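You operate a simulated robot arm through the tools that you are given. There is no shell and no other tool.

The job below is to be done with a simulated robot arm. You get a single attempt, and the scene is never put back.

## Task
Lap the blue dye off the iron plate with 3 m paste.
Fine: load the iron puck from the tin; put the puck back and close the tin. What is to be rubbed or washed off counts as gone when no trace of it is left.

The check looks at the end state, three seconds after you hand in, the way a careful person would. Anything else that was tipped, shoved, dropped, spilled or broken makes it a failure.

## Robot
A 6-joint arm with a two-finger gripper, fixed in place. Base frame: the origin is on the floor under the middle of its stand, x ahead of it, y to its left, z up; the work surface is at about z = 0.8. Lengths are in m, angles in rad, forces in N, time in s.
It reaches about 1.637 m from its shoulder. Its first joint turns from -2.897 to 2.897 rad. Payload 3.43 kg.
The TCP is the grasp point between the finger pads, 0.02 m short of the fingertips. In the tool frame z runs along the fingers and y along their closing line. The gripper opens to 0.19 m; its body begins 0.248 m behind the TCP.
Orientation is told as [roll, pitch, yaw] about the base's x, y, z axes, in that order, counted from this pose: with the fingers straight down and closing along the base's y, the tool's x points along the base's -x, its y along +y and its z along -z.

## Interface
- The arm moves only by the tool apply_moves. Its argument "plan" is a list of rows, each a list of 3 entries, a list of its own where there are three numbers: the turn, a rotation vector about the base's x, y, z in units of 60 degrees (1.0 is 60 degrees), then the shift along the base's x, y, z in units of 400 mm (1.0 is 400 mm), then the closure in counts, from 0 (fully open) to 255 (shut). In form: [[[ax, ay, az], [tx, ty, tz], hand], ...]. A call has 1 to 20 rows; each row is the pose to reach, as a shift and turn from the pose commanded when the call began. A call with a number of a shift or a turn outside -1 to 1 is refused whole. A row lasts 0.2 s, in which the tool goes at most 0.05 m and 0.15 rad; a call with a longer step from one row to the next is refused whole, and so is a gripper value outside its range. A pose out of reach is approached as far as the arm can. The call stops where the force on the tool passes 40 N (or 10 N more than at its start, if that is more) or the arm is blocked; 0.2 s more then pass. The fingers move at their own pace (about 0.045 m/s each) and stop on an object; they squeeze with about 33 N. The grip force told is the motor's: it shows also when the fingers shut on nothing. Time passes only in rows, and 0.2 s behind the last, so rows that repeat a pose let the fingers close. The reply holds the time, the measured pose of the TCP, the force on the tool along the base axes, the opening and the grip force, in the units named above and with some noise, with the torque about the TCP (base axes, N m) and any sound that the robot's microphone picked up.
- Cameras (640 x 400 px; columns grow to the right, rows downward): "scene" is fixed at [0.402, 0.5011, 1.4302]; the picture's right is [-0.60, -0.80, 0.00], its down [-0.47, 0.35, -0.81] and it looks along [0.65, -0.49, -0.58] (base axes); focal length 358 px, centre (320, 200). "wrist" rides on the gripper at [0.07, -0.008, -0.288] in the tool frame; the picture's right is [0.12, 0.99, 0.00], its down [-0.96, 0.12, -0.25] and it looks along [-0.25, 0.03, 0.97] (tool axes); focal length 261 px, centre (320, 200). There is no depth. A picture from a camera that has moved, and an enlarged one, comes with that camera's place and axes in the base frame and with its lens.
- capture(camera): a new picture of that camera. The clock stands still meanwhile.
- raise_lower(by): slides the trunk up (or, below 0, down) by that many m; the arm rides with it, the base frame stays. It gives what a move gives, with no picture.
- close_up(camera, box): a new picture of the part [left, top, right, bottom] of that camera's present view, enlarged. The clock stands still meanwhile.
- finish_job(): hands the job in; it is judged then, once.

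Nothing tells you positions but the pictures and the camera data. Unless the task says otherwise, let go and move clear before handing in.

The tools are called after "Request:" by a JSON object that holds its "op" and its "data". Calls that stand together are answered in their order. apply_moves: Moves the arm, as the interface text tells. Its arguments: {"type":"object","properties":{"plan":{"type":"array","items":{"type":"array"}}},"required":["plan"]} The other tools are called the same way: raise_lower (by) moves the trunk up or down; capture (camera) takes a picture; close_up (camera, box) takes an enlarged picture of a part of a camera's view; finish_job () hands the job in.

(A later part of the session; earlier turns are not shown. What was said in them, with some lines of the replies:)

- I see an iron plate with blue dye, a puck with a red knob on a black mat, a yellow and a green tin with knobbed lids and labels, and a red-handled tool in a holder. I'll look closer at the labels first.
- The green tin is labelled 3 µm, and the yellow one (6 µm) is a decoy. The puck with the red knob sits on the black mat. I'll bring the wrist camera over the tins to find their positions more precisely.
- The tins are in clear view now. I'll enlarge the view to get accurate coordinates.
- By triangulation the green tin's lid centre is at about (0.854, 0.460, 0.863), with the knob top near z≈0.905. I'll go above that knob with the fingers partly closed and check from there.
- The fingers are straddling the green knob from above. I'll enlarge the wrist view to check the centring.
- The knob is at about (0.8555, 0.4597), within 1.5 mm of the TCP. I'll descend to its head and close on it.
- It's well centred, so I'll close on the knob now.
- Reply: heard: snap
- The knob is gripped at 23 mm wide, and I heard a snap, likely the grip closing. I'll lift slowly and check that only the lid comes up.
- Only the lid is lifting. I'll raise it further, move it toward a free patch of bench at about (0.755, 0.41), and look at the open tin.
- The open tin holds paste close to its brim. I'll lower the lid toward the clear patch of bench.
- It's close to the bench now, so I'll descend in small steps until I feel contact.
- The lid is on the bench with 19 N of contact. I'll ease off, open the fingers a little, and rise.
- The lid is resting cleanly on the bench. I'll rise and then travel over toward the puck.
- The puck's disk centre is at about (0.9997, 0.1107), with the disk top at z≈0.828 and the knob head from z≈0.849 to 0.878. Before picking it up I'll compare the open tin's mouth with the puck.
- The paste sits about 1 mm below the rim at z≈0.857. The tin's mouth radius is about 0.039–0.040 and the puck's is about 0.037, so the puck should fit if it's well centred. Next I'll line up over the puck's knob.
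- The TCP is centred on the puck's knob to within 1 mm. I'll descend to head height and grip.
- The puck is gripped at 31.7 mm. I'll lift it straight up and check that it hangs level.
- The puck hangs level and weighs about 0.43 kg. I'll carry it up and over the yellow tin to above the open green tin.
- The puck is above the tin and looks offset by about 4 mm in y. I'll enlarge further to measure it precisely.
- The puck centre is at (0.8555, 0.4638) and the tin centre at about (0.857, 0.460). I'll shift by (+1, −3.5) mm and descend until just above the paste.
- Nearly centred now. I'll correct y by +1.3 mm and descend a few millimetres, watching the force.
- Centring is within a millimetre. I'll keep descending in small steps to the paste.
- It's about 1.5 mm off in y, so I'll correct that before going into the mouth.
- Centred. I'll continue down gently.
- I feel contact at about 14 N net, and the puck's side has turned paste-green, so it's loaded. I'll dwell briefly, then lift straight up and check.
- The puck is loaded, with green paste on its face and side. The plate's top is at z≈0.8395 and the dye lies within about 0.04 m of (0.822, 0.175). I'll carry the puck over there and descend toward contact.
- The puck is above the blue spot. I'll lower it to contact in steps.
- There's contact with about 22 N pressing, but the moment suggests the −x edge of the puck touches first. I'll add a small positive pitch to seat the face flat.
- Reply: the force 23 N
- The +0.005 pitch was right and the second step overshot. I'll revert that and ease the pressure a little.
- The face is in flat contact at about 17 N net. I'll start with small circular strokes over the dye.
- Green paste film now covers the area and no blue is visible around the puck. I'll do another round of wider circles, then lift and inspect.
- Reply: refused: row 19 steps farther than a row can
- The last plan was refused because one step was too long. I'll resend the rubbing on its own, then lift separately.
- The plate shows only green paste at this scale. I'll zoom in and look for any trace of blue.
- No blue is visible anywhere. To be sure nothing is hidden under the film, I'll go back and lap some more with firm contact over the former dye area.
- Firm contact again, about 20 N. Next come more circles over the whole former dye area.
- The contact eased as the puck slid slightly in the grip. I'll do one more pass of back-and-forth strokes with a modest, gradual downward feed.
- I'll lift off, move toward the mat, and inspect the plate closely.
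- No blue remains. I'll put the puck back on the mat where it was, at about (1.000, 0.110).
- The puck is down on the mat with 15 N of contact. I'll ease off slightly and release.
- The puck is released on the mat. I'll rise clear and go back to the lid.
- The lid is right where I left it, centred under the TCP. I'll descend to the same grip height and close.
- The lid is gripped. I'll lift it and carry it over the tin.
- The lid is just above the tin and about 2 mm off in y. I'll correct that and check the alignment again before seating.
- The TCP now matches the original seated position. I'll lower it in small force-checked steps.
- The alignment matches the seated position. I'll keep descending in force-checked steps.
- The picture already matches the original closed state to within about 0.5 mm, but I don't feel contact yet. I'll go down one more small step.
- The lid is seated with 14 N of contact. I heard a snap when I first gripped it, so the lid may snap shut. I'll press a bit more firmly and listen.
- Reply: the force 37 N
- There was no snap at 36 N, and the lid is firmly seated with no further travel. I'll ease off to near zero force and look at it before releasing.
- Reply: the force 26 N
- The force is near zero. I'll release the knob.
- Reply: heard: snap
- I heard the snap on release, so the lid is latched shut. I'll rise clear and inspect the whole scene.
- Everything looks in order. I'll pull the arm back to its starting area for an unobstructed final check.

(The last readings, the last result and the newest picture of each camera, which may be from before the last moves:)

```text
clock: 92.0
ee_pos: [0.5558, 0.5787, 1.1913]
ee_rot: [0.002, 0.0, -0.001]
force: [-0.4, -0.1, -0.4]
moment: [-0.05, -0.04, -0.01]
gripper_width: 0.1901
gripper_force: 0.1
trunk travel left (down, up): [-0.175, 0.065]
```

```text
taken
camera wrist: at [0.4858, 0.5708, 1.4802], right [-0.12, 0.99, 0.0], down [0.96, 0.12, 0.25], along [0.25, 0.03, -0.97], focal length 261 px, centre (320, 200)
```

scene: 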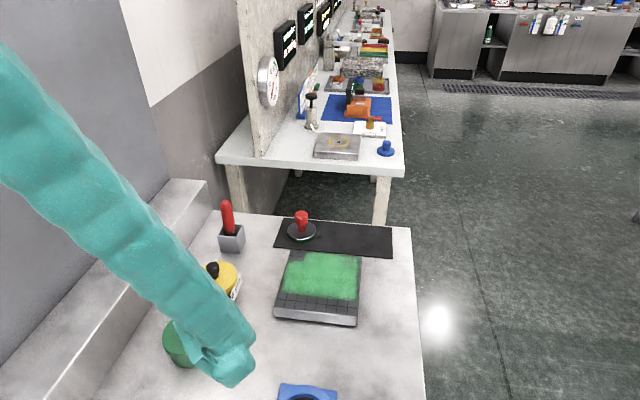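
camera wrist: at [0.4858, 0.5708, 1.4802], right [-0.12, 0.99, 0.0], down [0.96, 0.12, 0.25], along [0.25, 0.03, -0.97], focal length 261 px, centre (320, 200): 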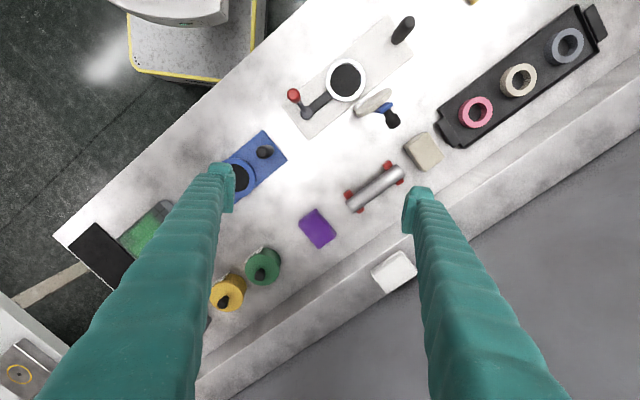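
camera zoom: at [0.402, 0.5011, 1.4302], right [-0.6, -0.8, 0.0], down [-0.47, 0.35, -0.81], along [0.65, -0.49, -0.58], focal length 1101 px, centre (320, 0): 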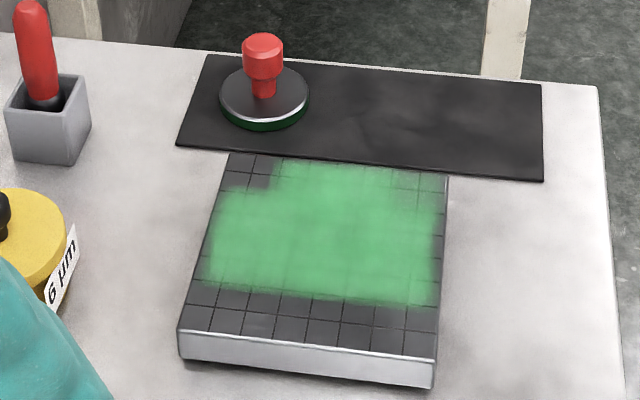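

The puck and plate are exactly where they started. I'll swing the arm out of the scene camera's line to get a last look at the tin.

Request:
{"op": "apply_moves", "data": {"plan": [[[0, 0, 0], [0.02, -0.1, 0], 0], [[0, 0, 0], [0.04, -0.2, 0], 0], [[0, 0, 0], [0.06, -0.3, 0], 0], [[0, 0, 0], [0.09, -0.4, 0], 0], [[0, 0, 0], [0.12, -0.5, 0], 0], [[0, 0, 0], [0.15, -0.6, 0], 0], [[0, 0, 0], [0.18, -0.7, 0], 0], [[0, 0, 0], [0.21, -0.8, 0], 0], [[0, 0, 0], [0.24, -0.9, 0], 0], [[0, 0, 0], [0.27, -1.0, 0], 0], [[0, 0, 0], [0.27, -1.0, 0], 0]]}}

Request:
{"op": "close_up", "data": {"camera": "scene", "box": [150, 290, 230, 380]}}

Request:
{"op": "capture", "data": {"camera": "scene"}}

Request:
{"op": "close_up", "data": {"camera": "wrist", "box": [230, 130, 430, 330]}}

```text
clock: 94.4
ee_pos: [0.6645, 0.1807, 1.1925]
ee_rot: [0.001, 0.0, 0.001]
force: [-0.4, -0.5, -0.1]
moment: [0.0, 0.01, 0.01]
gripper_width: 0.19
gripper_force: 0.1
trunk travel left (down, up): [-0.175, 0.065]
```

```text
4.44 times, centred on (190, 335) of scene
camera zoom: at [0.402, 0.5011, 1.4302], right [-0.6, -0.8, 0.0], down [-0.47, 0.35, -0.81], along [0.65, -0.49, -0.58], focal length 1591 px, centre (898, -400)
```

zoom: 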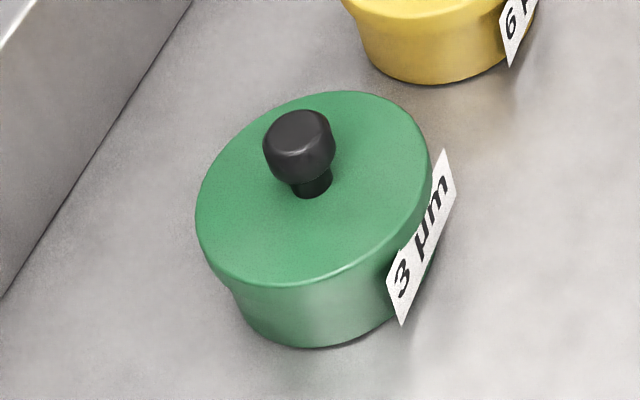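

```text
taken
```

scene: 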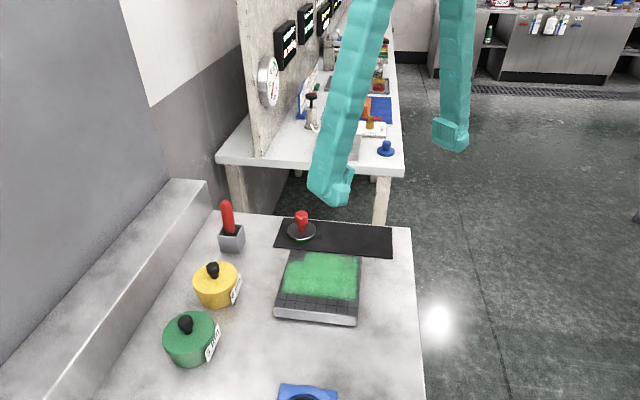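

```text
2.00 times, centred on (330, 230) of wrist
camera zoom: at [0.5949, 0.1721, 1.4815], right [-0.12, 0.99, 0.0], down [0.96, 0.12, 0.25], along [0.25, 0.03, -0.97], focal length 521 px, centre (300, 140)
```

zoom: 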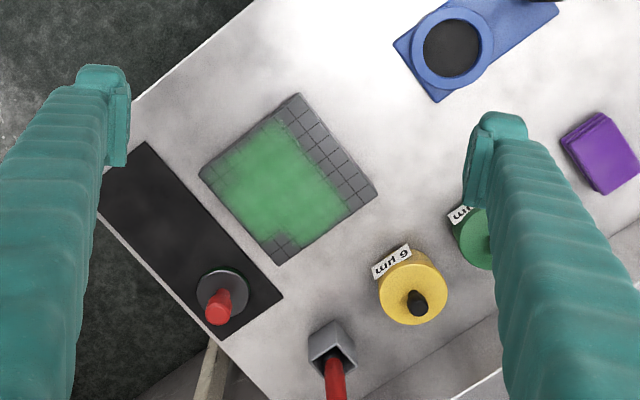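

The green 3 µm tin is closed and its lid is seated. The puck is back on its mat, no blue shows on the plate, and nothing else has moved. The arm is clear, so I'm handing in.

Request:
{"op": "finish_job", "data": {}}

```text
The job is handed in.
```

The job is handed in. The blue dye is lapped off the iron plate: I saw no blue in close-ups from either camera.

- **Paste:** I loaded the puck from the green tin labelled 3 µm, not the yellow 6 µm one. I lapped over the whole area where the dye had been and kept going after the blue was no longer visible.
- **Plate:** it hasn't moved. A film of green paste is still on it; the task didn't ask for that to be cleaned off.
- **Puck:** it is back on the black mat where it started, with paste still on it.
- **Tin:** the lid is back on, and I heard it snap as I let go. It sits about 1 mm from where it was originally.

Nothing else on the bench was touched, and the arm is clear with the gripper open.
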